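You operate a simulated robot arm through the tools that you are given. There is no shell and no other tool. Be economical: measure what you need, move in short steps, check, and stop when the job is done.

Carry out the task below with a simulated two-armed robot. There is one attempt and no reset: what you move stays moved.

TASK
Carry the yellow tray with both arms and set it on the low shelf of the right rack.

It is judged by the outcome, as a careful person would: the job done as asked, and still so three seconds after it is handed in. It fails if anything else is knocked over, pushed out of place, dropped, spilled or broken.

THE ROBOT
Two 7-joint arms with two-finger grippers on one trunk, on a base that drives. Base frame: it is fixed to the floor where the robot stands at the start and does not move with it; the origin is under the middle of the robot, x ahead of it, y to its left, z up. Readings come in mm, degrees, newtons and seconds.
The left shoulder is at the start at [41, 163, 1130], the right one opposite. With the tool pointing down near the work surface each hand reaches from about 280 to 740 mm from the robot's upright axis, wherever it stands, measured 20 degrees to its own side. Places, roughly: low shelf of the right rack [4200, -2500, 700]. Payload 2.45 kg a hand.
The tool frame of a hand sits at the grasp point between the pads (the TCP): z along the fingers, y along the line on which they close. The tips reach 26 mm beyond it. The gripper opens to 96 mm. The gripper's body begins 69 mm behind the TCP.
Orientation is that of the tool frame in the base frame, as a unit quaternion [w, x, y, z]. With the fingers straight down and closing along the base's y, the tool's x points along the base's -x, its y along +y and its z along -z.

THE INTERFACE
- The arms move only by the tool apply_moves. It takes "left_steps", "right_steps" or both (then of equal length, played together; a hand with none holds still); each is a list of rows, each a list of 7 numbers: the shift along the base's x, y, z in units of 25 mm (1.0 is 25 mm), then the turn, a rotation vector about the base's x, y, z in units of 4 degrees (1.0 is 4 degrees), then the finger opening in mm, from 0 to 96. In form: [[tx, ty, tz, rx, ry, rz, claw], ...]. A call has 1 to 8 rows; each row shifts and turns the commanded pose from where the row before left it. A call with a number of a shift or a turn outside -1 to 1 is refused whole. A row lasts 0.2 s, in which the tool goes at most 50 mm and 8.6 degrees; a call with a longer step from one row to the next is refused whole, and so is a gripper value outside its range. Where a pose cannot be reached the arm comes as near as it can. A force on the tool above 40 N (or 10 N above the force at the start of the call, whichever is more), or a blocked arm, ends the call early, and 0.2 s more pass. The fingers move at their own pace and stop on an object; they squeeze with about 24 N. The grip force told is the motor's: it shows also when the fingers shut on nothing. Time passes only in rows, and 0.2 s behind the last, so rows that do not move let the fingers close. The reply holds the time, the measured pose of the TCP, the force on the tool along the base axes, the opening and the grip force, in the units named above and with some noise, with the torque about the TCP (base axes, N m) and any sound that the robot's microphone picked up.
- Cameras (640 x 400 px; columns grow to the right, rows downward): "scene" is now at [112.5, 5.6, 1602.3]; the picture's right is [0.04, -1.00, 0.00], its down [-0.78, -0.03, -0.63] and it looks along [0.63, 0.02, -0.78] (base axes); focal length 271 px, centre (320, 200). "left" rides on the left gripper at [82, -3, -98] in its tool frame; the picture's right is [0.04, 1.00, 0.00], its down [-0.73, 0.03, -0.68] and it looks along [-0.68, 0.03, 0.73] (tool axes); focal length 256 px, centre (320, 200). "right" rides on the right gripper at [82, 3, -98] in its tool frame; the picture's right is [-0.04, 1.00, 0.00], its down [-0.73, -0.03, -0.68] and it looks along [-0.68, -0.03, 0.73] (tool axes); focal length 256 px, centre (320, 200). There is no depth. A picture from a camera that has moved, and an enlarged one, comes with that camera's place and axes in the base frame and with its lens.
- grab_frame(camera): a new picture of that camera. The clock stands still meanwhile.
- raise_lower(by): slides the trunk up (or, below 0, down) by that many mm; the arms and the scene camera ride with it, the base frame stays. It gives what a move gives, with no picture.
- drive_base(legs): drives the robot by 1 to 6 legs, each [ahead, left, turn to the left] in mm, mm and degrees, along the robot's own axes; the way and the turn of a leg run together, so that a leg with both is an arc; at most 1500 mm and 180 degrees a leg. The arms and the cameras ride along, it lands a little off, and it stops where it bumps. It gives what a move gives.
- pan_tilt(pan, tilt): turns the head with the scene camera to pan (to the left, within 120 degrees either way) and tilt (down, from -29 to 69), counted from straight ahead of the robot. It gives what a move gives.
- enlarge(camera, box): a new picture of the part [left, top, right, bottom] of that camera's present view, enlarged. The clock stands still meanwhile.
- close_job(): hands the job in; it is judged then, once.

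Go step by step. Nothing tells you exact positions but the pictures and the camera data: compare them with the known pose of the tool, close in by small moves and look again before you grip or let go. The budget is 120 turns and 88 pictures, counting those below and the enlarged ones. Unless the task says otherwise, let go and move clear before handing in, and close with one line.

The tools are called after ">>>" by a JSON object that holds its "api" and its "payload". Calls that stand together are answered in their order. apply_moves: Moves the arms, as the interface text tells. Its arguments: {"type":"object","properties":{"left_steps":{"type":"array"},"right_steps":{"type":"array"}},"required":[]} The other tools are called the same way: raise_lower (by) slides the trunk up or down; drive_base (legs) drives the base; pan_tilt (pan, tilt) turns the head that bears the scene camera; grab_frame (camera) takes a picture; enlarge (camera, box) takes an enlarged picture of a part of a camera's view; close_job () hands the job in.

At the start:

```text
time: 0.0
left_tcp_pos: [542.6, 313.4, 1135.0]
left_tool_rot: [0.0, 0.0, 1.0, -0.002]
left_force: [0.8, -0.3, -0.2]
left_wrist_torque: [-0.02, 0.0, 0.01]
left_finger_gap: 95.9
left_grasp_force: 0.0
right_tcp_pos: [529.6, -110.6, 1121.5]
right_tool_rot: [-0.001, 0.0, 1.0, 0.0]
right_force: [-0.6, 0.1, 0.1]
right_wrist_torque: [-0.01, 0.03, -0.03]
right_finger_gap: 95.9
right_grasp_force: 0.0
trunk travel left (down, up): [-300.0, 267.0]
robot x, y, heading: [-0.4, -0.5, 0.1]
head pan, tilt: [2.2, 50.7]
```

scene: 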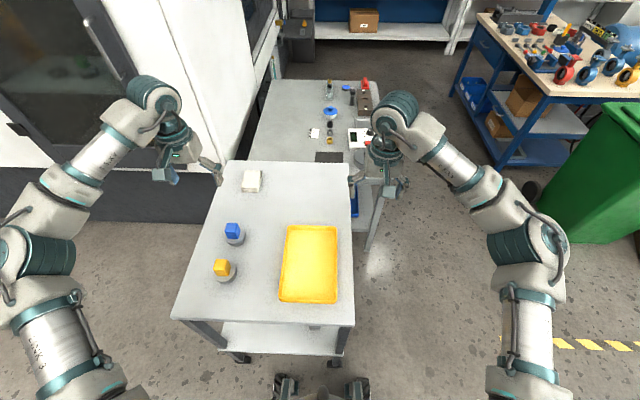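
right: 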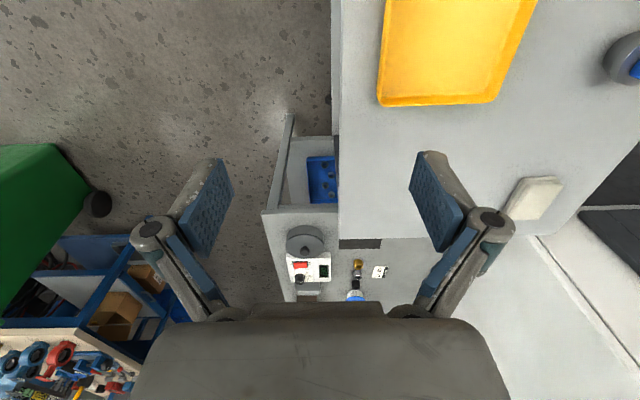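
left: 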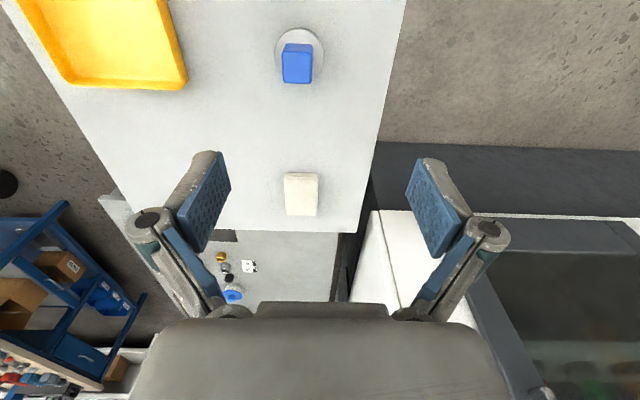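

The tray is an empty-looking yellow one on the cart. By triangulation its centre is near [476, 44] and its rim at z of about 867. I'll look at it closely, then look toward the rack.

>>> {"api": "enlarge", "payload": {"camera": "scene", "box": [180, 150, 380, 350]}}

>>> {"api": "pan_tilt", "payload": {"pan": -31, "tilt": 12}}

>>> {"api": "grab_frame", "payload": {"camera": "scene"}}

```text
2.00 times, centred on (280, 250) of scene
camera zoom: at [112.5, 5.6, 1602.3], right [0.04, -1.0, 0.0], down [-0.78, -0.03, -0.63], along [0.63, 0.02, -0.78], focal length 542 px, centre (400, 100)
```

zoom: 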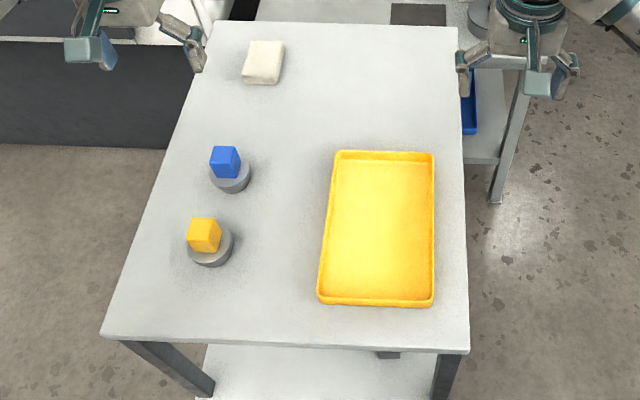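

```text
time: 1.1
left_tcp_pos: [539.2, 314.1, 1137.3]
left_tool_rot: [0.002, -0.002, 1.0, -0.001]
left_force: [-0.3, 0.5, 0.4]
left_wrist_torque: [0.02, -0.01, 0.05]
left_finger_gap: 96.3
left_grasp_force: 0.0
right_tcp_pos: [524.9, -109.5, 1122.9]
right_tool_rot: [0.0, 0.0, 1.0, 0.0]
right_force: [0.2, 0.0, -0.3]
right_wrist_torque: [0.0, -0.02, 0.0]
right_finger_gap: 96.2
right_grasp_force: 0.1
trunk travel left (down, up): [-300.0, 267.0]
robot x, y, heading: [3.5, 1.8, -0.0]
head pan, tilt: [-31.0, 12.0]
```

```text
83 pictures are left
camera scene: at [116.7, -45.3, 1661.8], right [-0.51, -0.86, 0.0], down [-0.18, 0.11, -0.98], along [0.84, -0.5, -0.21], focal length 271 px, centre (320, 200)
```

scene: 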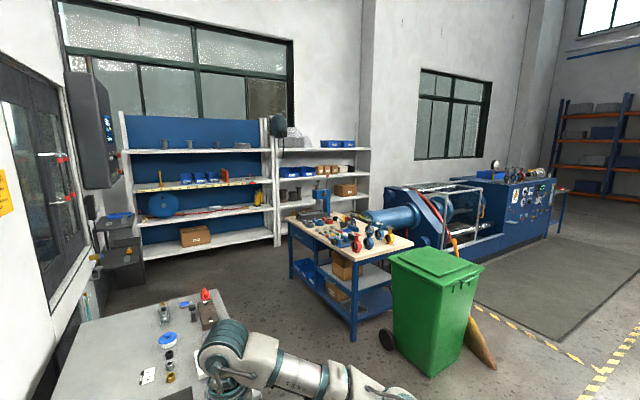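

The rack at the given place projects to about (322, 197), which is the right bay of the shelving behind the workbench. I'll zoom in on it.

>>> {"api": "enlarge", "payload": {"camera": "scene", "box": [240, 100, 420, 260]}}

>>> {"api": "enlarge", "payload": {"camera": "scene", "box": [80, 100, 400, 300]}}

```text
2.50 times, centred on (330, 180) of scene
camera zoom: at [116.7, -45.3, 1661.8], right [-0.51, -0.86, 0.0], down [-0.18, 0.11, -0.98], along [0.84, -0.5, -0.21], focal length 677 px, centre (295, 250)
```

zoom: 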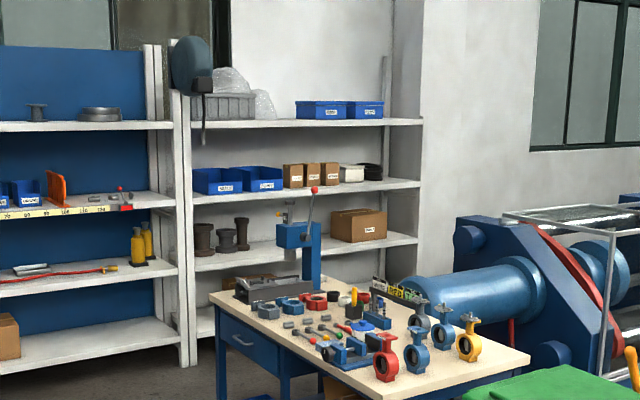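

```text
2.00 times, centred on (240, 200) of scene
camera zoom: at [116.7, -45.3, 1661.8], right [-0.51, -0.86, 0.0], down [-0.18, 0.11, -0.98], along [0.84, -0.5, -0.21], focal length 542 px, centre (480, 200)
```

zoom: 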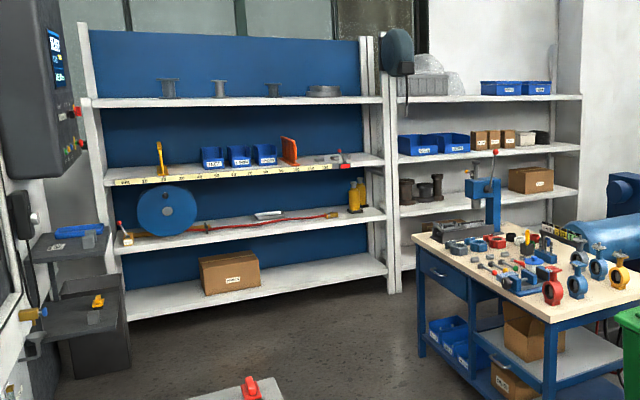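

The target is the third shelf of the right bay, at about 700 mm. It has a free gap between the spools and the brown box. I'll bring both hands above the tray's long rims, with the fingers slanted forward so they can later reach under the shelf above.

>>> {"api": "apply_moves", "payload": {"left_steps": [[-0.3, -0.9, -0.7, 0, -1, 0, 60], [-0.3, -0.9, -0.7, 0, -1, 0, 60], [-0.3, -0.9, -0.7, 0, -1, 0, 60], [-0.3, -0.9, -0.7, 0, -1, 0, 60], [-0.3, -0.9, -0.7, 0, -1, 0, 60], [-0.3, -0.9, -0.7, 0, -1, 0, 60], [-0.3, -0.9, -0.7, 0, -1, 0, 60], [-0.3, -0.9, -0.7, 0, -1, 0, 60]], "right_steps": [[-0.25, 0.3, -0.65, 0, -1, 0, 60], [-0.25, 0.3, -0.65, 0, -1, 0, 60], [-0.25, 0.3, -0.65, 0, -1, 0, 60], [-0.25, 0.3, -0.65, 0, -1, 0, 60], [-0.25, 0.3, -0.65, 0, -1, 0, 60], [-0.25, 0.3, -0.65, 0, -1, 0, 60], [-0.25, 0.3, -0.65, 0, -1, 0, 60], [-0.25, 0.3, -0.65, 0, -1, 0, 60]]}}

>>> {"api": "pan_tilt", "payload": {"pan": 0, "tilt": 58}}

>>> {"api": "grab_frame", "payload": {"camera": "scene"}}

>>> {"api": "grab_frame", "payload": {"camera": "left"}}

>>> {"api": "grab_frame", "payload": {"camera": "right"}}

```text
time: 2.9
left_tcp_pos: [477.1, 133.2, 996.6]
left_tool_rot: [0.278, -0.001, 0.961, 0.0]
left_force: [-0.1, 0.1, 0.1]
left_wrist_torque: [0.0, 0.05, 0.0]
left_finger_gap: 60.2
left_grasp_force: 0.0
right_tcp_pos: [476.4, -52.0, 992.5]
right_tool_rot: [0.277, 0.0, 0.961, 0.0]
right_force: [-0.4, 0.4, 0.0]
right_wrist_torque: [0.01, -0.01, -0.01]
right_finger_gap: 59.9
right_grasp_force: 0.1
trunk travel left (down, up): [-300.0, 267.0]
robot x, y, heading: [0.3, -1.4, 0.1]
head pan, tilt: [-31.0, 12.0]
```

```text
time: 4.0
left_tcp_pos: [477.5, 133.0, 996.9]
left_tool_rot: [0.278, -0.001, 0.961, 0.001]
left_force: [-0.2, 0.1, 0.7]
left_wrist_torque: [0.0, -0.01, 0.02]
left_finger_gap: 60.3
left_grasp_force: 0.1
right_tcp_pos: [476.7, -51.8, 991.6]
right_tool_rot: [0.277, 0.0, 0.961, 0.0]
right_force: [0.2, 0.1, 1.4]
right_wrist_torque: [0.02, -0.01, -0.03]
right_finger_gap: 60.2
right_grasp_force: 0.1
trunk travel left (down, up): [-300.0, 267.0]
robot x, y, heading: [-1.3, -0.3, 0.0]
head pan, tilt: [0.0, 58.0]
```

```text
80 pictures are left
camera scene: at [104.1, 1.7, 1593.2], right [0.0, -1.0, 0.0], down [-0.85, 0.0, -0.53], along [0.53, 0.0, -0.85], focal length 271 px, centre (320, 200)
```

scene: 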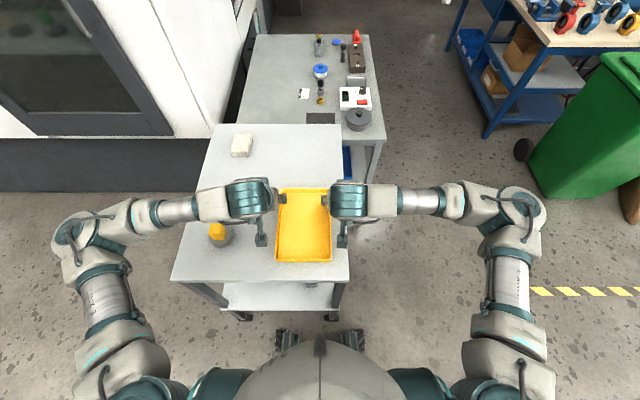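

```text
79 pictures are left
camera left: at [357.3, 128.6, 1038.3], right [-0.04, 1.0, -0.02], down [0.26, 0.03, 0.97], along [0.96, 0.03, -0.26], focal length 256 px, centre (320, 200)
```

left: 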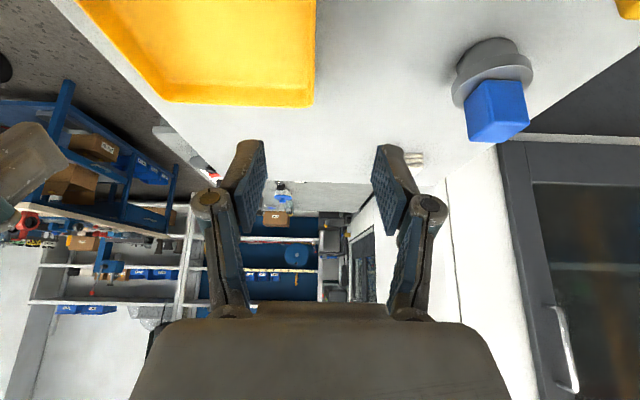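

```text
78 pictures are left
camera right: at [355.2, -49.3, 1031.2], right [0.03, 1.0, 0.02], down [0.26, -0.03, 0.96], along [0.96, -0.03, -0.26], focal length 256 px, centre (320, 200)
```

right: 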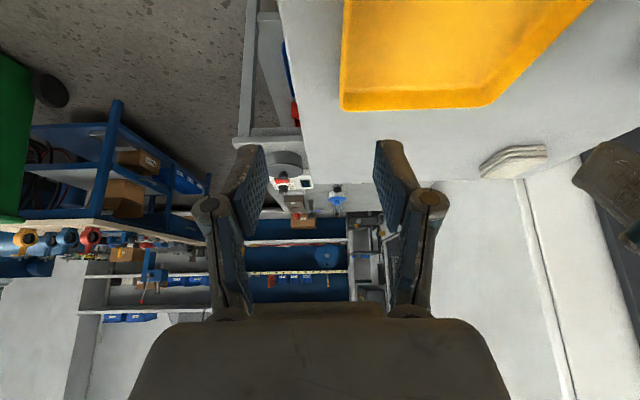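

Both hands sit above the tray's side rims. I'll zoom in to measure the rim lines and the wall height.

>>> {"api": "enlarge", "payload": {"camera": "scene", "box": [255, 170, 355, 275]}}

>>> {"api": "enlarge", "payload": {"camera": "left", "box": [60, 0, 360, 190]}}

```text
3.81 times, centred on (305, 222) of scene
camera zoom: at [104.1, 1.7, 1593.2], right [0.0, -1.0, 0.0], down [-0.85, 0.0, -0.53], along [0.53, 0.0, -0.85], focal length 1032 px, centre (377, 114)
```

zoom: 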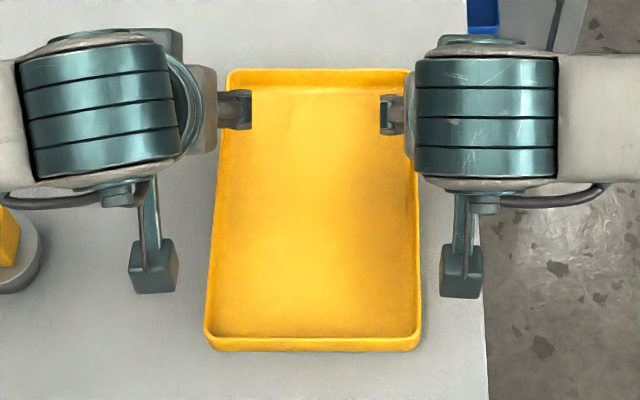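

```text
2.11 times, centred on (210, 95) of left
camera zoom: at [357.3, 128.6, 1038.3], right [-0.04, 1.0, -0.02], down [0.26, 0.03, 0.97], along [0.96, 0.03, -0.26], focal length 539 px, centre (552, 421)
```

zoom: 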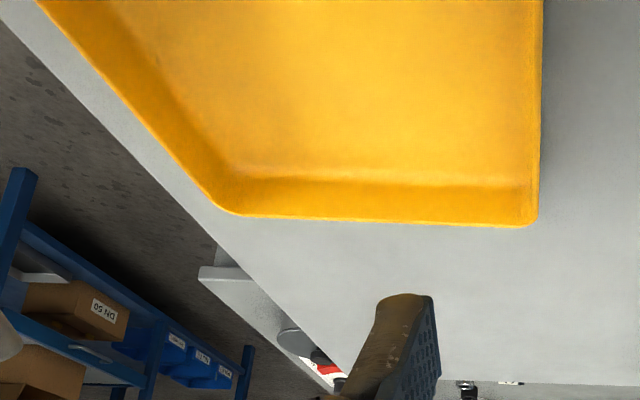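

The tray is shallow (about 18–20 mm), with its rim at z of about 868, side walls at y of about +125 and −27, and its middle at x of about 478. I'll bring the fingertips to just above the rim and check there.

>>> {"api": "apply_moves", "payload": {"left_steps": [[-0.065, -0.085, -0.93, 0, -0.5, 0, 60], [-0.065, -0.085, -0.93, 0, -0.5, 0, 60], [-0.065, -0.085, -0.93, 0, -0.5, 0, 60], [-0.065, -0.085, -0.93, 0, -0.5, 0, 60]], "right_steps": [[-0.055, 0.25, -0.88, 0, -0.5, 0, 60], [-0.055, 0.25, -0.88, 0, -0.5, 0, 60], [-0.055, 0.25, -0.88, 0, -0.5, 0, 60], [-0.055, 0.25, -0.88, 0, -0.5, 0, 60]]}}

>>> {"api": "grab_frame", "payload": {"camera": "left"}}

>>> {"api": "grab_frame", "payload": {"camera": "right"}}

>>> {"api": "enlarge", "payload": {"camera": "scene", "box": [255, 170, 355, 275]}}

```text
time: 5.0
left_tcp_pos: [472.0, 125.6, 903.9]
left_tool_rot: [0.344, -0.001, 0.939, -0.002]
left_force: [0.1, -0.1, 0.5]
left_wrist_torque: [-0.02, 0.01, -0.01]
left_finger_gap: 59.9
left_grasp_force: 0.0
right_tcp_pos: [469.8, -24.6, 902.7]
right_tool_rot: [0.343, 0.0, 0.939, -0.001]
right_force: [0.4, -0.1, -0.3]
right_wrist_torque: [-0.01, -0.01, -0.02]
right_finger_gap: 59.8
right_grasp_force: 0.2
trunk travel left (down, up): [-300.0, 267.0]
robot x, y, heading: [1.2, 0.8, -0.1]
head pan, tilt: [0.0, 58.0]
```

```text
75 pictures are left
camera left: at [347.7, 121.4, 927.1], right [-0.03, 1.0, -0.03], down [0.12, 0.03, 0.99], along [0.99, 0.03, -0.12], focal length 256 px, centre (320, 200)
```

left: 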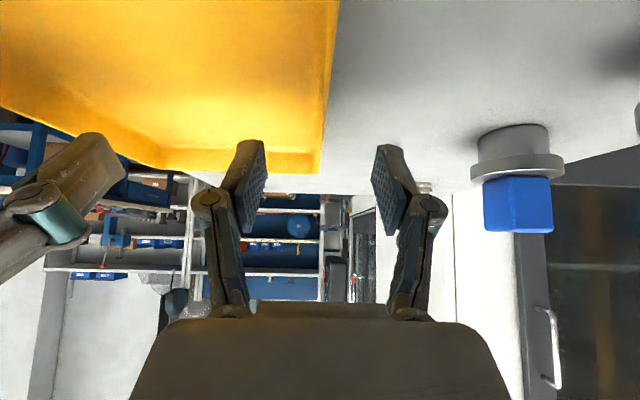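

```text
74 pictures are left
camera right: at [344.4, -22.9, 924.9], right [0.03, 1.0, 0.03], down [0.12, -0.03, 0.99], along [0.99, -0.03, -0.12], focal length 256 px, centre (320, 200)
```

right: 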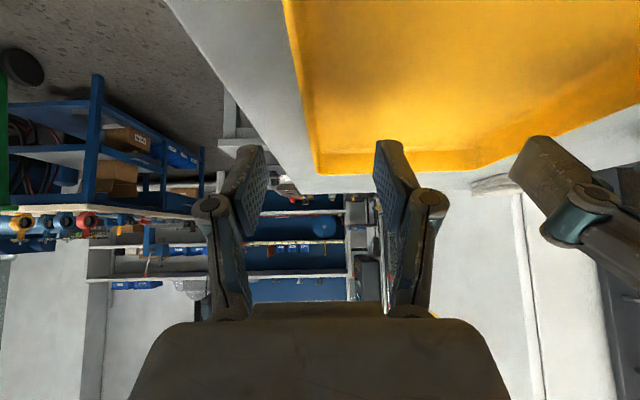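

```text
3.81 times, centred on (305, 222) of scene
camera zoom: at [104.5, 2.6, 1593.1], right [0.0, -1.0, 0.0], down [-0.85, 0.0, -0.53], along [0.53, 0.0, -0.85], focal length 1032 px, centre (377, 114)
```

zoom: 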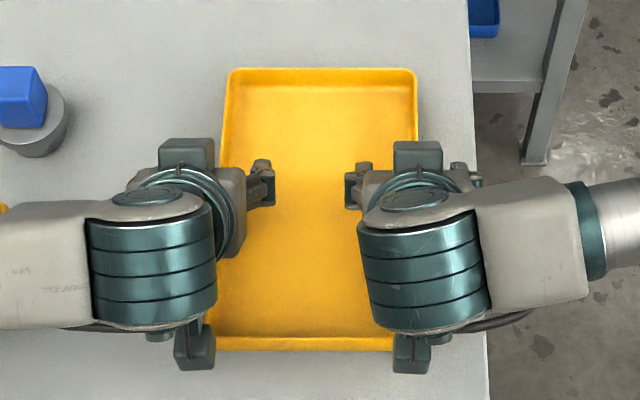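

The measurements agree: left wall centre at y of about 124.5, right about −29, rim at 868, tray floor about 848. I'll shift the right hand slightly and lower both so the tips straddle the walls.

>>> {"api": "apply_moves", "payload": {"left_steps": [[0, -0.03, -0.45, 0, 0, 0, 60], [0, 0, -0.4, 0, 0, 0, 60], [0, 0, 0, 0, 0, 0, 60]], "right_steps": [[0.06, -0.17, -0.4, 0, 0, 0, 60], [0, 0, -0.4, 0, 0, 0, 60], [0, 0, 0, 0, 0, 0, 60]]}}

>>> {"api": "grab_frame", "payload": {"camera": "left"}}

>>> {"api": "grab_frame", "payload": {"camera": "right"}}

```text
time: 5.8
left_tcp_pos: [472.4, 124.5, 883.7]
left_tool_rot: [0.344, 0.0, 0.939, -0.001]
left_force: [0.9, -0.4, -0.4]
left_wrist_torque: [-0.04, -0.01, -0.04]
left_finger_gap: 60.1
left_grasp_force: 0.0
right_tcp_pos: [470.5, -30.2, 884.4]
right_tool_rot: [0.344, 0.0, 0.939, 0.0]
right_force: [-0.1, 0.3, -0.4]
right_wrist_torque: [0.0, -0.01, -0.02]
right_finger_gap: 59.8
right_grasp_force: 0.1
trunk travel left (down, up): [-300.0, 267.0]
robot x, y, heading: [1.4, -0.6, -0.1]
head pan, tilt: [0.0, 58.0]
```

```text
72 pictures are left
camera left: at [347.2, 120.1, 906.8], right [-0.03, 1.0, -0.03], down [0.12, 0.03, 0.99], along [0.99, 0.03, -0.12], focal length 256 px, centre (320, 200)
```

left: 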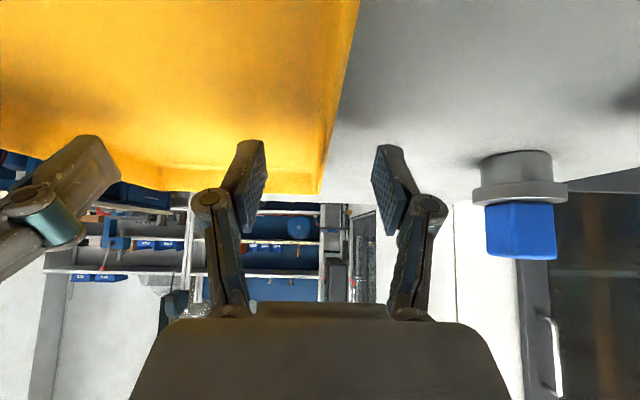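

```text
71 pictures are left
camera right: at [345.5, -27.6, 905.3], right [0.03, 1.0, 0.03], down [0.12, -0.03, 0.99], along [0.99, -0.03, -0.12], focal length 256 px, centre (320, 200)
```

right: 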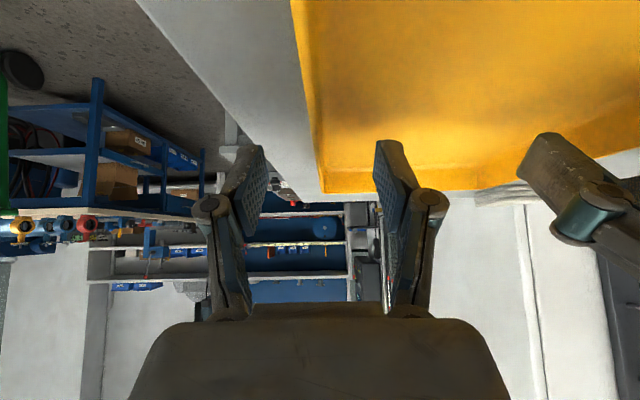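

No contact yet. I'll go 4 mm lower and then close both hands together.

>>> {"api": "apply_moves", "payload": {"left_steps": [[0, 0, -0.16, 0, 0, 0, 60], [0, 0, 0, 0, 0, 0, 60]], "right_steps": [[0, 0, -0.18, 0, 0, 0, 60], [0, 0, 0, 0, 0, 0, 60]]}}

>>> {"api": "apply_moves", "payload": {"left_steps": [[0, 0, 0, 0, 0, 0, 30], [0, 0, 0, 0, 0, 0, 16], [0, 0, 0, 0, 0, 0, 0], [0, 0, 0, 0, 0, 0, 0], [0, 0, 0, 0, 0, 0, 0]], "right_steps": [[0, 0, 0, 0, 0, 0, 30], [0, 0, 0, 0, 0, 0, 16], [0, 0, 0, 0, 0, 0, 0], [0, 0, 0, 0, 0, 0, 0], [0, 0, 0, 0, 0, 0, 0]]}}

>>> {"api": "enlarge", "payload": {"camera": "scene", "box": [255, 170, 355, 275]}}

>>> {"api": "grab_frame", "payload": {"camera": "left"}}

```text
time: 6.4
left_tcp_pos: [472.1, 123.5, 877.2]
left_tool_rot: [0.344, 0.0, 0.939, -0.001]
left_force: [-0.1, 0.0, -0.4]
left_wrist_torque: [0.0, -0.02, 0.02]
left_finger_gap: 59.6
left_grasp_force: 0.1
right_tcp_pos: [471.2, -30.1, 879.7]
right_tool_rot: [0.343, 0.0, 0.939, 0.0]
right_force: [0.6, 0.4, 0.3]
right_wrist_torque: [0.0, 0.0, 0.0]
right_finger_gap: 60.1
right_grasp_force: 0.0
trunk travel left (down, up): [-300.0, 267.0]
robot x, y, heading: [-2.2, -1.5, -0.0]
head pan, tilt: [0.0, 58.0]
```

```text
time: 7.6
left_tcp_pos: [472.3, 125.8, 879.9]
left_tool_rot: [0.344, -0.001, 0.939, 0.001]
left_force: [0.7, 13.8, 0.4]
left_wrist_torque: [0.35, 0.03, 0.14]
left_finger_gap: 6.0
left_grasp_force: 23.5
right_tcp_pos: [470.4, -30.8, 880.7]
right_tool_rot: [0.342, 0.001, 0.94, -0.001]
right_force: [-0.6, -14.0, 1.1]
right_wrist_torque: [-0.22, 0.02, -0.26]
right_finger_gap: 6.1
right_grasp_force: 23.9
trunk travel left (down, up): [-300.0, 267.0]
robot x, y, heading: [-1.2, 1.7, -0.1]
head pan, tilt: [0.0, 58.0]
```

```text
3.81 times, centred on (305, 222) of scene
camera zoom: at [103.6, 2.0, 1593.2], right [0.0, -1.0, 0.0], down [-0.85, 0.0, -0.53], along [0.53, 0.0, -0.85], focal length 1032 px, centre (377, 114)
```

zoom: 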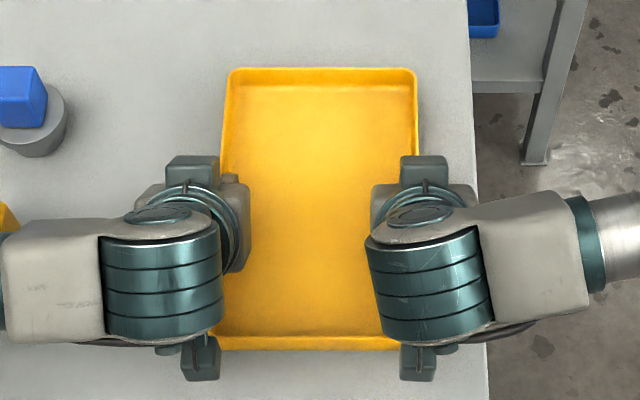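

```text
69 pictures are left
camera left: at [347.7, 120.7, 902.6], right [-0.03, 1.0, -0.03], down [0.12, 0.03, 0.99], along [0.99, 0.03, -0.12], focal length 256 px, centre (320, 200)
```

left: 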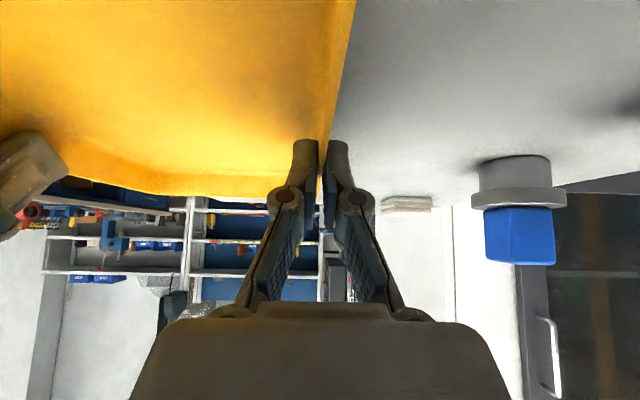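

Both hands have gripped 6 mm walls with about 24 N. I'll relieve the slight inward preload and lift a little to test.

>>> {"api": "apply_moves", "payload": {"left_steps": [[0, 0.04, 0, 0, 0, 0, 0], [0, 0, 0.2, 0, 0, 0, 0], [0, 0, 0.4, 0, 0, 0, 0], [0, 0, 0.4, 0, 0, 0, 0], [0, 0, 0, 0, 0, 0, 0]], "right_steps": [[0, -0.04, 0, 0, 0, 0, 0], [0, 0, 0.2, 0, 0, 0, 0], [0, 0, 0.4, 0, 0, 0, 0], [0, 0, 0.4, 0, 0, 0, 0], [0, 0, 0, 0, 0, 0, 0]]}}

>>> {"api": "grab_frame", "payload": {"camera": "scene"}}

>>> {"api": "grab_frame", "payload": {"camera": "right"}}

```text
time: 8.8
left_tcp_pos: [472.3, 124.2, 904.5]
left_tool_rot: [0.344, -0.002, 0.939, 0.0]
left_force: [2.9, 16.9, 1.7]
left_wrist_torque: [0.16, -0.11, 0.4]
left_finger_gap: 5.9
left_grasp_force: 24.0
right_tcp_pos: [472.6, -31.9, 905.9]
right_tool_rot: [0.343, 0.001, 0.939, -0.001]
right_force: [-1.7, -16.4, -2.7]
right_wrist_torque: [-0.43, 0.11, -0.08]
right_finger_gap: 5.9
right_grasp_force: 23.8
trunk travel left (down, up): [-300.0, 267.0]
robot x, y, heading: [-0.6, 1.0, -0.0]
head pan, tilt: [0.0, 58.0]
```

```text
68 pictures are left
camera scene: at [104.4, 1.9, 1593.1], right [0.0, -1.0, 0.0], down [-0.85, 0.0, -0.53], along [0.53, 0.0, -0.85], focal length 271 px, centre (320, 200)
```

scene: 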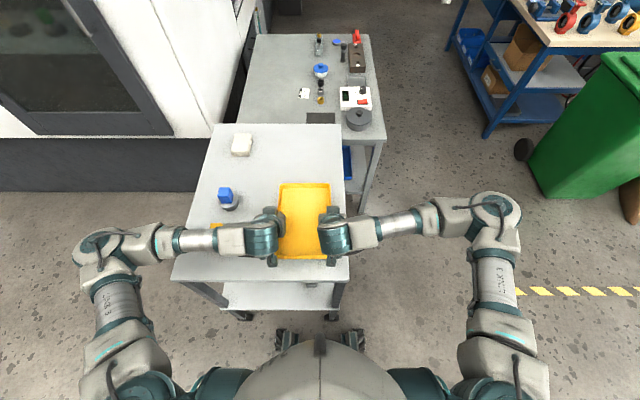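

```text
67 pictures are left
camera right: at [347.0, -28.8, 926.8], right [0.03, 1.0, 0.02], down [0.12, -0.03, 0.99], along [0.99, -0.03, -0.13], focal length 256 px, centre (320, 200)
```

right: 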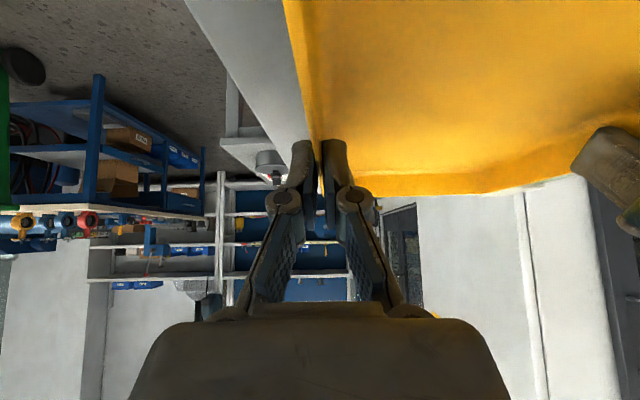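

The tray is off the table and held. The side force grew when I spread the hands, so I'll bring them in slightly and lift more.

>>> {"api": "apply_moves", "payload": {"left_steps": [[0, -0.06, 0, 0, 0, 0, 0], [0, 0, 0, 0, 0, 0, 0]], "right_steps": [[0, 0.06, 0, 0, 0, 0, 0], [0, 0, 0, 0, 0, 0, 0]]}}

```text
time: 9.4
left_tcp_pos: [471.6, 125.1, 903.5]
left_tool_rot: [0.344, -0.003, 0.939, 0.003]
left_force: [2.6, 31.8, 1.6]
left_wrist_torque: [0.41, -0.49, 0.64]
left_finger_gap: 6.0
left_grasp_force: 23.8
right_tcp_pos: [472.6, -31.1, 905.4]
right_tool_rot: [0.342, 0.001, 0.94, -0.003]
right_force: [-2.6, -31.6, -3.5]
right_wrist_torque: [-0.69, 0.53, -0.2]
right_finger_gap: 6.0
right_grasp_force: 23.8
trunk travel left (down, up): [-300.0, 267.0]
robot x, y, heading: [1.3, -3.1, -0.1]
head pan, tilt: [0.0, 58.0]
```

Moving inward made it worse, so the hands are compressing the tray. I'll spread them by about 3 mm each.

>>> {"api": "apply_moves", "payload": {"left_steps": [[0, 0.12, 0, 0, 0, 0, 0], [0, 0, 0, 0, 0, 0, 0]], "right_steps": [[0, -0.12, 0, 0, 0, 0, 0], [0, 0, 0, 0, 0, 0, 0]]}}

```text
time: 10.0
left_tcp_pos: [470.8, 123.9, 903.5]
left_tool_rot: [0.344, -0.001, 0.939, -0.001]
left_force: [2.5, 12.9, 0.6]
left_wrist_torque: [0.03, -0.4, 0.38]
left_finger_gap: 6.0
left_grasp_force: 24.2
right_tcp_pos: [471.7, -32.2, 907.0]
right_tool_rot: [0.343, -0.001, 0.939, 0.002]
right_force: [-3.0, -12.4, -2.5]
right_wrist_torque: [-0.36, 0.42, -0.03]
right_finger_gap: 5.9
right_grasp_force: 23.7
trunk travel left (down, up): [-300.0, 267.0]
robot x, y, heading: [-2.1, 4.1, 0.1]
head pan, tilt: [0.0, 58.0]
```

I'll take off the remaining preload, then raise the trunk so tray and elbows clear everything, and survey the aisle.

>>> {"api": "apply_moves", "payload": {"left_steps": [[0, 0.06, 0, 0, 0, 0, 0], [0, 0, 0.1, 0, 0, 0, 0], [0, 0, 0.1, 0, 0, 0, 0]], "right_steps": [[0, -0.06, 0, 0, 0, 0, 0], [0, 0, 0.06, 0, 0, 0, 0], [0, 0, 0.06, 0, 0, 0, 0]]}}

>>> {"api": "raise_lower", "payload": {"by": 180}}

>>> {"api": "pan_tilt", "payload": {"pan": -35, "tilt": 35}}

>>> {"api": "grab_frame", "payload": {"camera": "scene"}}

```text
time: 10.8
left_tcp_pos: [471.2, 125.8, 910.4]
left_tool_rot: [0.343, 0.001, 0.939, -0.003]
left_force: [0.7, -17.6, -1.0]
left_wrist_torque: [-0.32, -0.2, -0.27]
left_finger_gap: 6.2
left_grasp_force: 24.1
right_tcp_pos: [470.8, -31.0, 909.1]
right_tool_rot: [0.344, -0.002, 0.939, 0.003]
right_force: [-0.4, 18.4, -0.7]
right_wrist_torque: [0.31, 0.19, 0.23]
right_finger_gap: 6.0
right_grasp_force: 23.7
trunk travel left (down, up): [-300.0, 267.0]
robot x, y, heading: [-1.1, -2.1, -0.1]
head pan, tilt: [0.0, 58.0]
```

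```text
time: 12.8
left_tcp_pos: [471.3, 126.3, 1089.1]
left_tool_rot: [0.343, 0.001, 0.939, -0.004]
left_force: [-1.5, -35.7, -3.4]
left_wrist_torque: [-0.48, 0.33, -0.65]
left_finger_gap: 6.2
left_grasp_force: 23.7
right_tcp_pos: [472.4, -32.0, 1088.6]
right_tool_rot: [0.342, -0.002, 0.94, 0.003]
right_force: [2.8, 36.1, 1.1]
right_wrist_torque: [0.73, -0.29, 0.37]
right_finger_gap: 6.2
right_grasp_force: 23.9
trunk travel left (down, up): [-480.0, 87.0]
robot x, y, heading: [0.4, -0.2, -0.0]
head pan, tilt: [0.0, 58.0]
```

```text
time: 13.8
left_tcp_pos: [472.2, 127.1, 1090.4]
left_tool_rot: [0.344, 0.002, 0.939, -0.004]
left_force: [-1.8, -35.2, -3.2]
left_wrist_torque: [-0.46, 0.04, -0.7]
left_finger_gap: 6.1
left_grasp_force: 24.0
right_tcp_pos: [471.5, -33.9, 1089.0]
right_tool_rot: [0.343, -0.002, 0.939, 0.003]
right_force: [1.8, 35.7, 2.2]
right_wrist_torque: [0.79, -0.09, 0.33]
right_finger_gap: 6.2
right_grasp_force: 24.3
trunk travel left (down, up): [-480.0, 87.0]
robot x, y, heading: [1.9, -3.3, 0.1]
head pan, tilt: [-35.0, 35.0]
```

```text
66 pictures are left
camera scene: at [61.7, -48.3, 1805.1], right [-0.57, -0.82, 0.0], down [-0.47, 0.33, -0.82], along [0.67, -0.47, -0.58], focal length 271 px, centre (320, 200)
```

scene: 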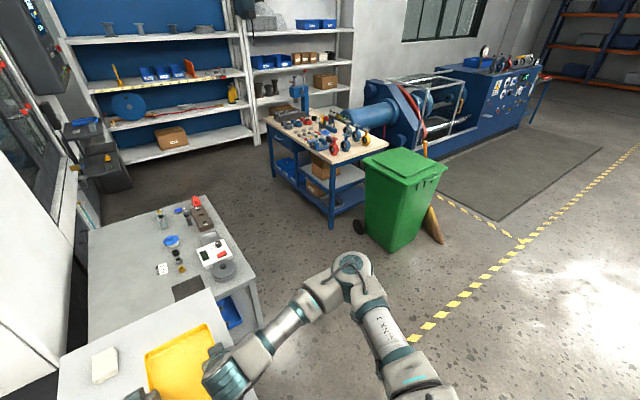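

The tray is carried. I'll re-balance the side force, since it now pulls outward by 35 N.

>>> {"api": "apply_moves", "payload": {"left_steps": [[0, -0.08, 0, 0, 0, 0, 0], [0, 0, 0, 0, 0, 0, 0]], "right_steps": [[0, 0.08, 0, 0, 0, 0, 0], [0, 0, 0, 0, 0, 0, 0]]}}

>>> {"api": "enlarge", "payload": {"camera": "scene", "box": [80, 50, 460, 290]}}

```text
time: 14.4
left_tcp_pos: [471.3, 125.4, 1087.9]
left_tool_rot: [0.344, 0.0, 0.939, -0.001]
left_force: [-2.4, -22.8, -4.2]
left_wrist_torque: [-0.16, -0.19, -0.61]
left_finger_gap: 6.3
left_grasp_force: 23.7
right_tcp_pos: [472.7, -32.1, 1089.3]
right_tool_rot: [0.342, -0.001, 0.94, 0.001]
right_force: [2.6, 22.0, 0.4]
right_wrist_torque: [0.55, 0.18, 0.19]
right_finger_gap: 6.0
right_grasp_force: 24.1
trunk travel left (down, up): [-480.0, 87.0]
robot x, y, heading: [-0.4, -0.3, -0.3]
head pan, tilt: [-35.0, 35.0]
```

```text
1.67 times, centred on (270, 170) of scene
camera zoom: at [61.7, -48.5, 1805.2], right [-0.57, -0.82, 0.0], down [-0.47, 0.33, -0.82], along [0.67, -0.47, -0.58], focal length 451 px, centre (403, 250)
```

zoom: 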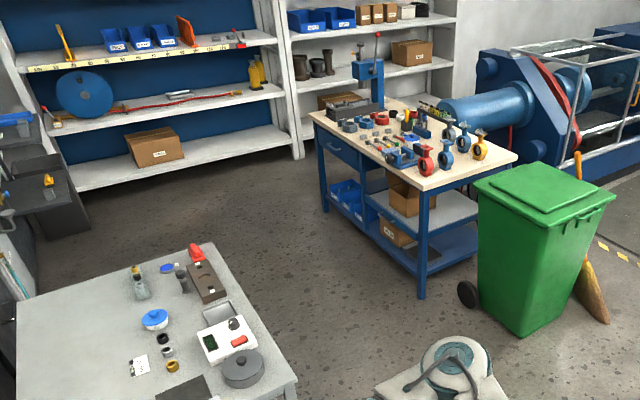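

The map so far:

| Item | x (mm) | y (mm) |
|---|---|---|
| Rack front | ~3980 | – |
| Bench | 1640–2960 | −1300 to −1940 |
| Second cart's right side | – | ~−265 |

The aisle centre is therefore near y = −780. I'll back off a little and strafe right into it.

>>> {"api": "apply_moves", "payload": {"left_steps": [[0, -0.07, 0, 0, 0, 0, 0], [0, 0, 0, 0, 0, 0, 0]], "right_steps": [[0, 0.07, 0, 0, 0, 0, 0], [0, 0, 0, 0, 0, 0, 0]]}}

>>> {"api": "drive_base", "payload": {"legs": [[-80, 0, 0], [0, -400, 0]]}}

>>> {"api": "grab_frame", "payload": {"camera": "scene"}}

```text
time: 15.0
left_tcp_pos: [472.7, 125.6, 1088.9]
left_tool_rot: [0.344, -0.002, 0.939, 0.002]
left_force: [-2.6, -2.4, -2.5]
left_wrist_torque: [0.14, -0.18, -0.25]
left_finger_gap: 6.1
left_grasp_force: 24.2
right_tcp_pos: [472.5, -31.1, 1089.0]
right_tool_rot: [0.343, 0.001, 0.939, -0.002]
right_force: [1.9, 2.3, 1.5]
right_wrist_torque: [0.14, 0.2, -0.08]
right_finger_gap: 6.0
right_grasp_force: 24.0
trunk travel left (down, up): [-480.0, 87.0]
robot x, y, heading: [-1.2, 0.3, 0.0]
head pan, tilt: [-35.0, 35.0]
```

```text
time: 18.2
left_tcp_pos: [393.1, -267.5, 1089.1]
left_tool_rot: [0.343, -0.006, 0.939, -0.001]
left_force: [-1.2, 26.7, -3.0]
left_wrist_torque: [0.54, -0.28, 0.29]
left_finger_gap: 5.9
left_grasp_force: 24.0
right_tcp_pos: [394.5, -424.1, 1090.0]
right_tool_rot: [0.344, -0.002, 0.939, -0.005]
right_force: [-0.1, -25.2, -0.4]
right_wrist_torque: [-0.42, 0.26, -0.42]
right_finger_gap: 6.1
right_grasp_force: 24.2
trunk travel left (down, up): [-480.0, 87.0]
robot x, y, heading: [-81.1, -404.1, 0.1]
head pan, tilt: [-35.0, 35.0]
```

```text
64 pictures are left
camera scene: at [-16.3, -430.0, 1805.6], right [-0.57, -0.82, 0.01], down [-0.47, 0.32, -0.82], along [0.67, -0.47, -0.57], focal length 271 px, centre (320, 200)
```

scene: 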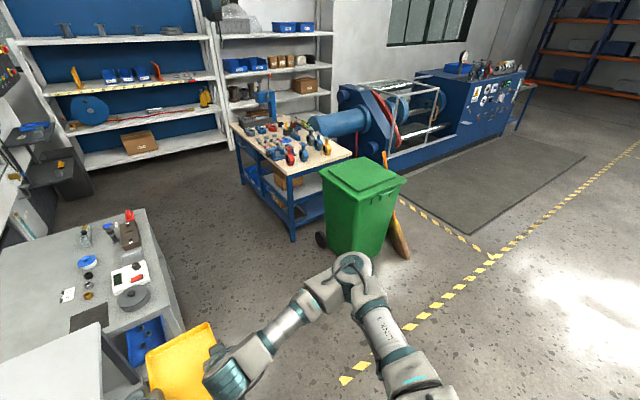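

That went well. I'll continue to the aisle centre and look straight ahead.

>>> {"api": "drive_base", "payload": {"legs": [[0, -376, 0]]}}

>>> {"api": "pan_tilt", "payload": {"pan": -8, "tilt": 35}}

>>> {"api": "grab_frame", "payload": {"camera": "scene"}}

```text
time: 20.5
left_tcp_pos: [390.4, -636.5, 1090.7]
left_tool_rot: [0.344, -0.005, 0.939, 0.0]
left_force: [-2.1, 3.7, -1.9]
left_wrist_torque: [0.17, -0.36, -0.18]
left_finger_gap: 5.9
left_grasp_force: 23.9
right_tcp_pos: [389.5, -793.3, 1092.4]
right_tool_rot: [0.345, -0.002, 0.939, -0.004]
right_force: [1.5, -2.0, 0.9]
right_wrist_torque: [-0.06, 0.33, -0.17]
right_finger_gap: 6.2
right_grasp_force: 23.9
trunk travel left (down, up): [-480.0, 87.0]
robot x, y, heading: [-77.5, -769.4, -0.1]
head pan, tilt: [-35.0, 35.0]
```

```text
time: 21.4
left_tcp_pos: [388.1, -636.5, 1092.3]
left_tool_rot: [0.346, -0.004, 0.938, 0.001]
left_force: [-1.4, 1.7, -2.1]
left_wrist_torque: [0.05, -0.04, -0.16]
left_finger_gap: 5.8
left_grasp_force: 23.5
right_tcp_pos: [388.2, -793.8, 1094.5]
right_tool_rot: [0.346, -0.001, 0.938, -0.002]
right_force: [0.5, 0.2, 0.0]
right_wrist_torque: [-0.01, 0.04, -0.06]
right_finger_gap: 5.8
right_grasp_force: 23.7
trunk travel left (down, up): [-480.0, 87.0]
robot x, y, heading: [-77.6, -769.0, 0.2]
head pan, tilt: [-8.0, 35.0]
```

```text
63 pictures are left
camera scene: at [-1.2, -769.9, 1805.1], right [-0.14, -0.99, 0.01], down [-0.57, 0.08, -0.82], along [0.81, -0.12, -0.58], focal length 271 px, centre (320, 200)
```

scene: 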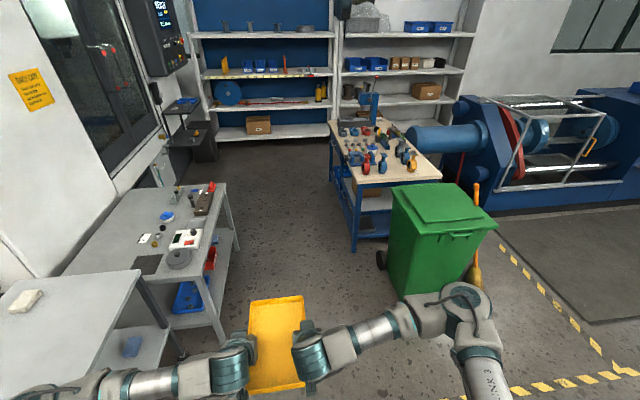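

The lane is clear: cart edge at y of about −265, bench at about −1320, and elbows within ±420 mm of centre. I'll drive ahead 1500 mm.

>>> {"api": "drive_base", "payload": {"legs": [[1500, 0, 0]]}}

>>> {"api": "pan_tilt", "payload": {"pan": -30, "tilt": 30}}

>>> {"api": "grab_frame", "payload": {"camera": "scene"}}

```text
time: 28.9
left_tcp_pos: [1892.3, -679.8, 1091.7]
left_tool_rot: [0.346, 0.011, 0.938, -0.003]
left_force: [-1.1, 1.0, -1.7]
left_wrist_torque: [0.13, 0.04, -0.2]
left_finger_gap: 6.1
left_grasp_force: 23.6
right_tcp_pos: [1886.1, -835.1, 1093.3]
right_tool_rot: [0.346, 0.014, 0.938, -0.006]
right_force: [1.1, -0.6, -0.6]
right_wrist_torque: [0.0, 0.0, -0.05]
right_finger_gap: 5.9
right_grasp_force: 24.0
trunk travel left (down, up): [-480.0, 87.0]
robot x, y, heading: [1420.7, -789.4, -1.7]
head pan, tilt: [-8.0, 35.0]
```

```text
time: 29.7
left_tcp_pos: [1889.1, -682.1, 1093.7]
left_tool_rot: [0.347, 0.011, 0.938, -0.001]
left_force: [-1.9, -0.5, -0.8]
left_wrist_torque: [0.11, -0.04, -0.16]
left_finger_gap: 6.0
left_grasp_force: 24.3
right_tcp_pos: [1883.6, -838.7, 1094.6]
right_tool_rot: [0.348, 0.016, 0.938, -0.005]
right_force: [0.7, 0.9, -0.8]
right_wrist_torque: [0.01, 0.05, -0.02]
right_finger_gap: 5.9
right_grasp_force: 24.0
trunk travel left (down, up): [-480.0, 87.0]
robot x, y, heading: [1420.3, -789.3, -1.6]
head pan, tilt: [-30.0, 30.0]
```

```text
62 pictures are left
camera scene: at [1488.7, -847.2, 1812.6], right [-0.53, -0.85, 0.0], down [-0.43, 0.27, -0.86], along [0.73, -0.45, -0.51], focal length 271 px, centre (320, 200)
```

scene: 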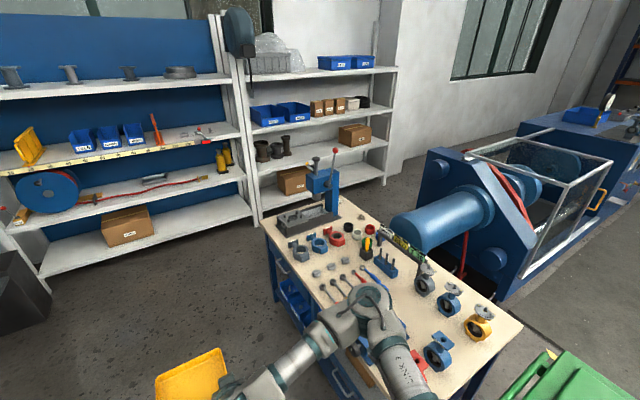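

The bench's far edge is confirmed at x of about 2960 and the rack face at about 3980. I'll drive further along the aisle and correct the heading.

>>> {"api": "drive_base", "payload": {"legs": [[0, 40, 1.7], [1450, 0, 0]]}}

>>> {"api": "pan_tilt", "payload": {"pan": -70, "tilt": 35}}

>>> {"api": "grab_frame", "payload": {"camera": "scene"}}

```text
time: 37.3
left_tcp_pos: [3312.7, -678.9, 1097.0]
left_tool_rot: [0.348, 0.009, 0.937, 0.011]
left_force: [-1.2, -1.9, -0.3]
left_wrist_torque: [0.17, 0.25, 0.02]
left_finger_gap: 6.2
left_grasp_force: 24.1
right_tcp_pos: [3309.1, -834.8, 1094.2]
right_tool_rot: [0.349, 0.012, 0.937, 0.008]
right_force: [1.4, -1.7, -0.5]
right_wrist_torque: [0.08, -0.26, 0.14]
right_finger_gap: 5.8
right_grasp_force: 24.2
trunk travel left (down, up): [-480.0, 87.0]
robot x, y, heading: [2850.4, -768.3, -1.1]
head pan, tilt: [-30.0, 30.0]
```

```text
time: 38.4
left_tcp_pos: [3310.0, -680.5, 1098.3]
left_tool_rot: [0.348, 0.01, 0.937, 0.01]
left_force: [-0.7, -0.9, -1.6]
left_wrist_torque: [0.1, 0.04, -0.04]
left_finger_gap: 6.2
left_grasp_force: 23.9
right_tcp_pos: [3307.6, -839.2, 1094.2]
right_tool_rot: [0.348, 0.013, 0.937, 0.006]
right_force: [0.7, -1.8, -0.8]
right_wrist_torque: [0.04, -0.02, 0.02]
right_finger_gap: 6.1
right_grasp_force: 24.0
trunk travel left (down, up): [-480.0, 87.0]
robot x, y, heading: [2849.3, -772.7, -0.6]
head pan, tilt: [-70.0, 35.0]
```

```text
61 pictures are left
camera scene: at [2865.4, -898.6, 1802.7], right [-0.94, -0.33, 0.0], down [-0.19, 0.56, -0.8], along [0.27, -0.76, -0.59], focal length 271 px, centre (320, 200)
```

scene: 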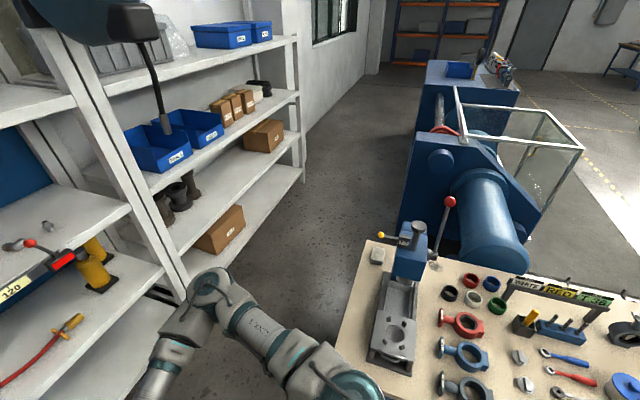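

A reel with a hanging cable sticks out at the rack's left upright, at about [3640, −1545], with its lower end at z of about 1480. My arms stay below that. I'll retract the tray a little so I can strafe through the gap between bench and rack.

>>> {"api": "apply_moves", "payload": {"left_steps": [[-0.4, 0, 0, 0, 0, 0, 0], [-0.6, 0, 0, 0, 0, 0, 0], [-0.6, 0, 0, 0, 0, 0, 0], [-0.6, 0, 0, 0, 0, 0, 0], [-0.3, 0, 0, 0, 0, 0, 0], [0, 0, 0, 0, 0, 0, 0]], "right_steps": [[-0.4, 0, 0, 0, 0, 0, 0], [-0.6, 0, 0, 0, 0, 0, 0], [-0.6, 0, 0, 0, 0, 0, 0], [-0.6, 0, 0, 0, 0, 0, 0], [-0.3, 0, 0, 0, 0, 0, 0], [0, 0, 0, 0, 0, 0, 0]]}}

>>> {"api": "drive_base", "payload": {"legs": [[480, 0, 0.8]]}}

>>> {"api": "pan_tilt", "payload": {"pan": -90, "tilt": 45}}

>>> {"api": "grab_frame", "payload": {"camera": "scene"}}

```text
time: 39.8
left_tcp_pos: [3246.6, -628.5, 1093.6]
left_tool_rot: [0.348, 0.001, 0.938, -0.008]
left_force: [0.8, -7.0, -0.2]
left_wrist_torque: [-0.21, 0.17, -0.21]
left_finger_gap: 5.9
left_grasp_force: 24.1
right_tcp_pos: [3244.8, -785.7, 1095.7]
right_tool_rot: [0.349, 0.002, 0.937, -0.01]
right_force: [-0.4, 9.8, -1.2]
right_wrist_torque: [0.02, -0.18, 0.17]
right_finger_gap: 5.9
right_grasp_force: 24.1
trunk travel left (down, up): [-480.0, 87.0]
robot x, y, heading: [2841.3, -760.9, -0.7]
head pan, tilt: [-70.0, 35.0]
```

```text
time: 42.6
left_tcp_pos: [3725.7, -630.2, 1093.5]
left_tool_rot: [0.349, -0.006, 0.937, -0.003]
left_force: [0.7, -6.9, -1.2]
left_wrist_torque: [-0.19, 0.36, -0.17]
left_finger_gap: 6.2
left_grasp_force: 24.5
right_tcp_pos: [3726.7, -786.7, 1096.4]
right_tool_rot: [0.35, -0.004, 0.937, -0.005]
right_force: [-0.4, 9.9, -1.1]
right_wrist_torque: [0.11, -0.37, 0.11]
right_finger_gap: 6.1
right_grasp_force: 24.0
trunk travel left (down, up): [-480.0, 87.0]
robot x, y, heading: [3329.7, -769.0, 0.2]
head pan, tilt: [-70.0, 35.0]
```

```text
time: 43.5
left_tcp_pos: [3725.0, -625.3, 1094.9]
left_tool_rot: [0.348, -0.006, 0.937, -0.002]
left_force: [1.2, 3.4, -1.1]
left_wrist_torque: [-0.12, 0.26, -0.03]
left_finger_gap: 6.0
left_grasp_force: 23.9
right_tcp_pos: [3724.0, -782.1, 1096.8]
right_tool_rot: [0.349, -0.006, 0.937, -0.003]
right_force: [-0.6, 0.7, -0.6]
right_wrist_torque: [-0.19, -0.21, -0.05]
right_finger_gap: 6.0
right_grasp_force: 23.6
trunk travel left (down, up): [-480.0, 87.0]
robot x, y, heading: [3330.1, -764.7, 0.1]
head pan, tilt: [-90.0, 45.0]
```

```text
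60 pictures are left
camera scene: at [3319.9, -792.3, 1792.3], right [-1.0, -0.01, 0.0], down [-0.01, 0.69, -0.73], along [0.0, -0.73, -0.69], focal length 271 px, centre (320, 200)
```

scene: 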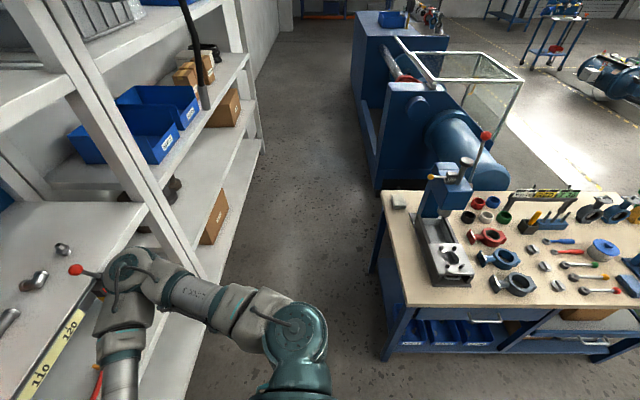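

The passage is clear: bench edge at x of about 2985, machine at x < 2770, rack front at about 4000. The cable end is at about [3645, −1545, 1455]. I'll lower the trunk so the arms pass well beneath the cable, then strafe right in parts.

>>> {"api": "raise_lower", "payload": {"by": -180}}

>>> {"api": "drive_base", "payload": {"legs": [[20, -500, 0]]}}

>>> {"api": "grab_frame", "payload": {"camera": "scene"}}

```text
time: 45.5
left_tcp_pos: [3725.9, -668.8, 918.9]
left_tool_rot: [0.349, -0.001, 0.937, 0.015]
left_force: [0.3, 1.3, -1.0]
left_wrist_torque: [0.11, 0.48, 0.02]
left_finger_gap: 5.9
left_grasp_force: 24.5
right_tcp_pos: [3724.6, -826.3, 917.0]
right_tool_rot: [0.35, 0.003, 0.937, 0.01]
right_force: [0.1, -3.1, -0.1]
right_wrist_torque: [0.03, -0.45, 0.02]
right_finger_gap: 5.8
right_grasp_force: 24.8
trunk travel left (down, up): [-300.0, 267.0]
robot x, y, heading: [3330.4, -772.2, 0.2]
head pan, tilt: [-90.0, 45.0]
```

```text
time: 48.5
left_tcp_pos: [3747.1, -1150.0, 915.8]
left_tool_rot: [0.348, -0.007, 0.937, 0.005]
left_force: [-2.7, 8.1, -2.0]
left_wrist_torque: [0.17, -0.68, -0.21]
left_finger_gap: 6.0
left_grasp_force: 23.8
right_tcp_pos: [3747.8, -1307.1, 918.0]
right_tool_rot: [0.349, -0.004, 0.937, 0.001]
right_force: [2.3, -5.9, 0.0]
right_wrist_torque: [-0.06, 0.63, -0.28]
right_finger_gap: 5.9
right_grasp_force: 24.2
trunk travel left (down, up): [-300.0, 267.0]
robot x, y, heading: [3355.0, -1274.6, 0.4]
head pan, tilt: [-90.0, 45.0]
```

```text
59 pictures are left
camera scene: at [3388.4, -1348.9, 1610.8], right [-1.0, -0.01, 0.0], down [-0.01, 0.7, -0.71], along [0.0, -0.71, -0.7], focal length 271 px, centre (320, 200)
```

scene: 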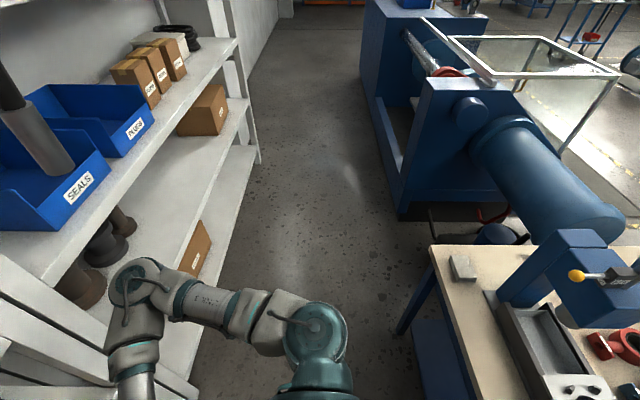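

The arms are well clear of rack and cable. I'll continue strafing to y of about −2430, the gap between the spools and the box.

>>> {"api": "drive_base", "payload": {"legs": [[0, -600, -0.3], [0, -550, 0]]}}

>>> {"api": "pan_tilt", "payload": {"pan": 0, "tilt": 35}}

>>> {"api": "grab_frame", "payload": {"camera": "scene"}}

```text
time: 54.6
left_tcp_pos: [3754.4, -2274.8, 914.2]
left_tool_rot: [0.35, -0.012, 0.937, -0.004]
left_force: [-0.7, 1.4, -0.1]
left_wrist_torque: [-0.28, 0.57, -0.01]
left_finger_gap: 6.1
left_grasp_force: 23.8
right_tcp_pos: [3756.0, -2430.7, 918.1]
right_tool_rot: [0.351, -0.01, 0.936, -0.006]
right_force: [-1.9, 3.7, -2.3]
right_wrist_torque: [-0.05, -0.62, 0.0]
right_finger_gap: 6.4
right_grasp_force: 23.7
trunk travel left (down, up): [-300.0, 267.0]
robot x, y, heading: [3366.9, -2419.6, 0.2]
head pan, tilt: [-90.0, 45.0]
```

```text
time: 56.3
left_tcp_pos: [3753.0, -2276.6, 916.7]
left_tool_rot: [0.351, -0.013, 0.936, 0.002]
left_force: [-2.4, -13.5, -2.0]
left_wrist_torque: [-0.08, 0.61, -0.48]
left_finger_gap: 5.8
left_grasp_force: 24.1
right_tcp_pos: [3752.6, -2434.7, 919.4]
right_tool_rot: [0.352, -0.011, 0.936, -0.001]
right_force: [2.6, 14.5, 1.0]
right_wrist_torque: [0.3, -0.72, 0.17]
right_finger_gap: 6.0
right_grasp_force: 23.6
trunk travel left (down, up): [-300.0, 267.0]
robot x, y, heading: [3365.0, -2415.2, 0.5]
head pan, tilt: [0.0, 35.0]
```

```text
58 pictures are left
camera scene: at [3487.3, -2386.2, 1624.7], right [0.01, -1.0, 0.02], down [-0.58, -0.02, -0.82], along [0.82, 0.0, -0.58], focal length 271 px, centre (320, 200)
```

scene: 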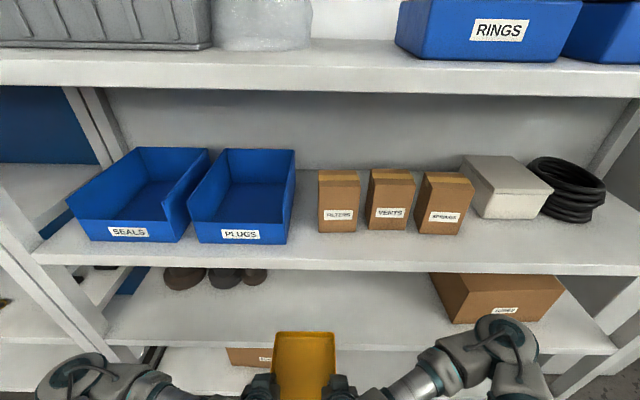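

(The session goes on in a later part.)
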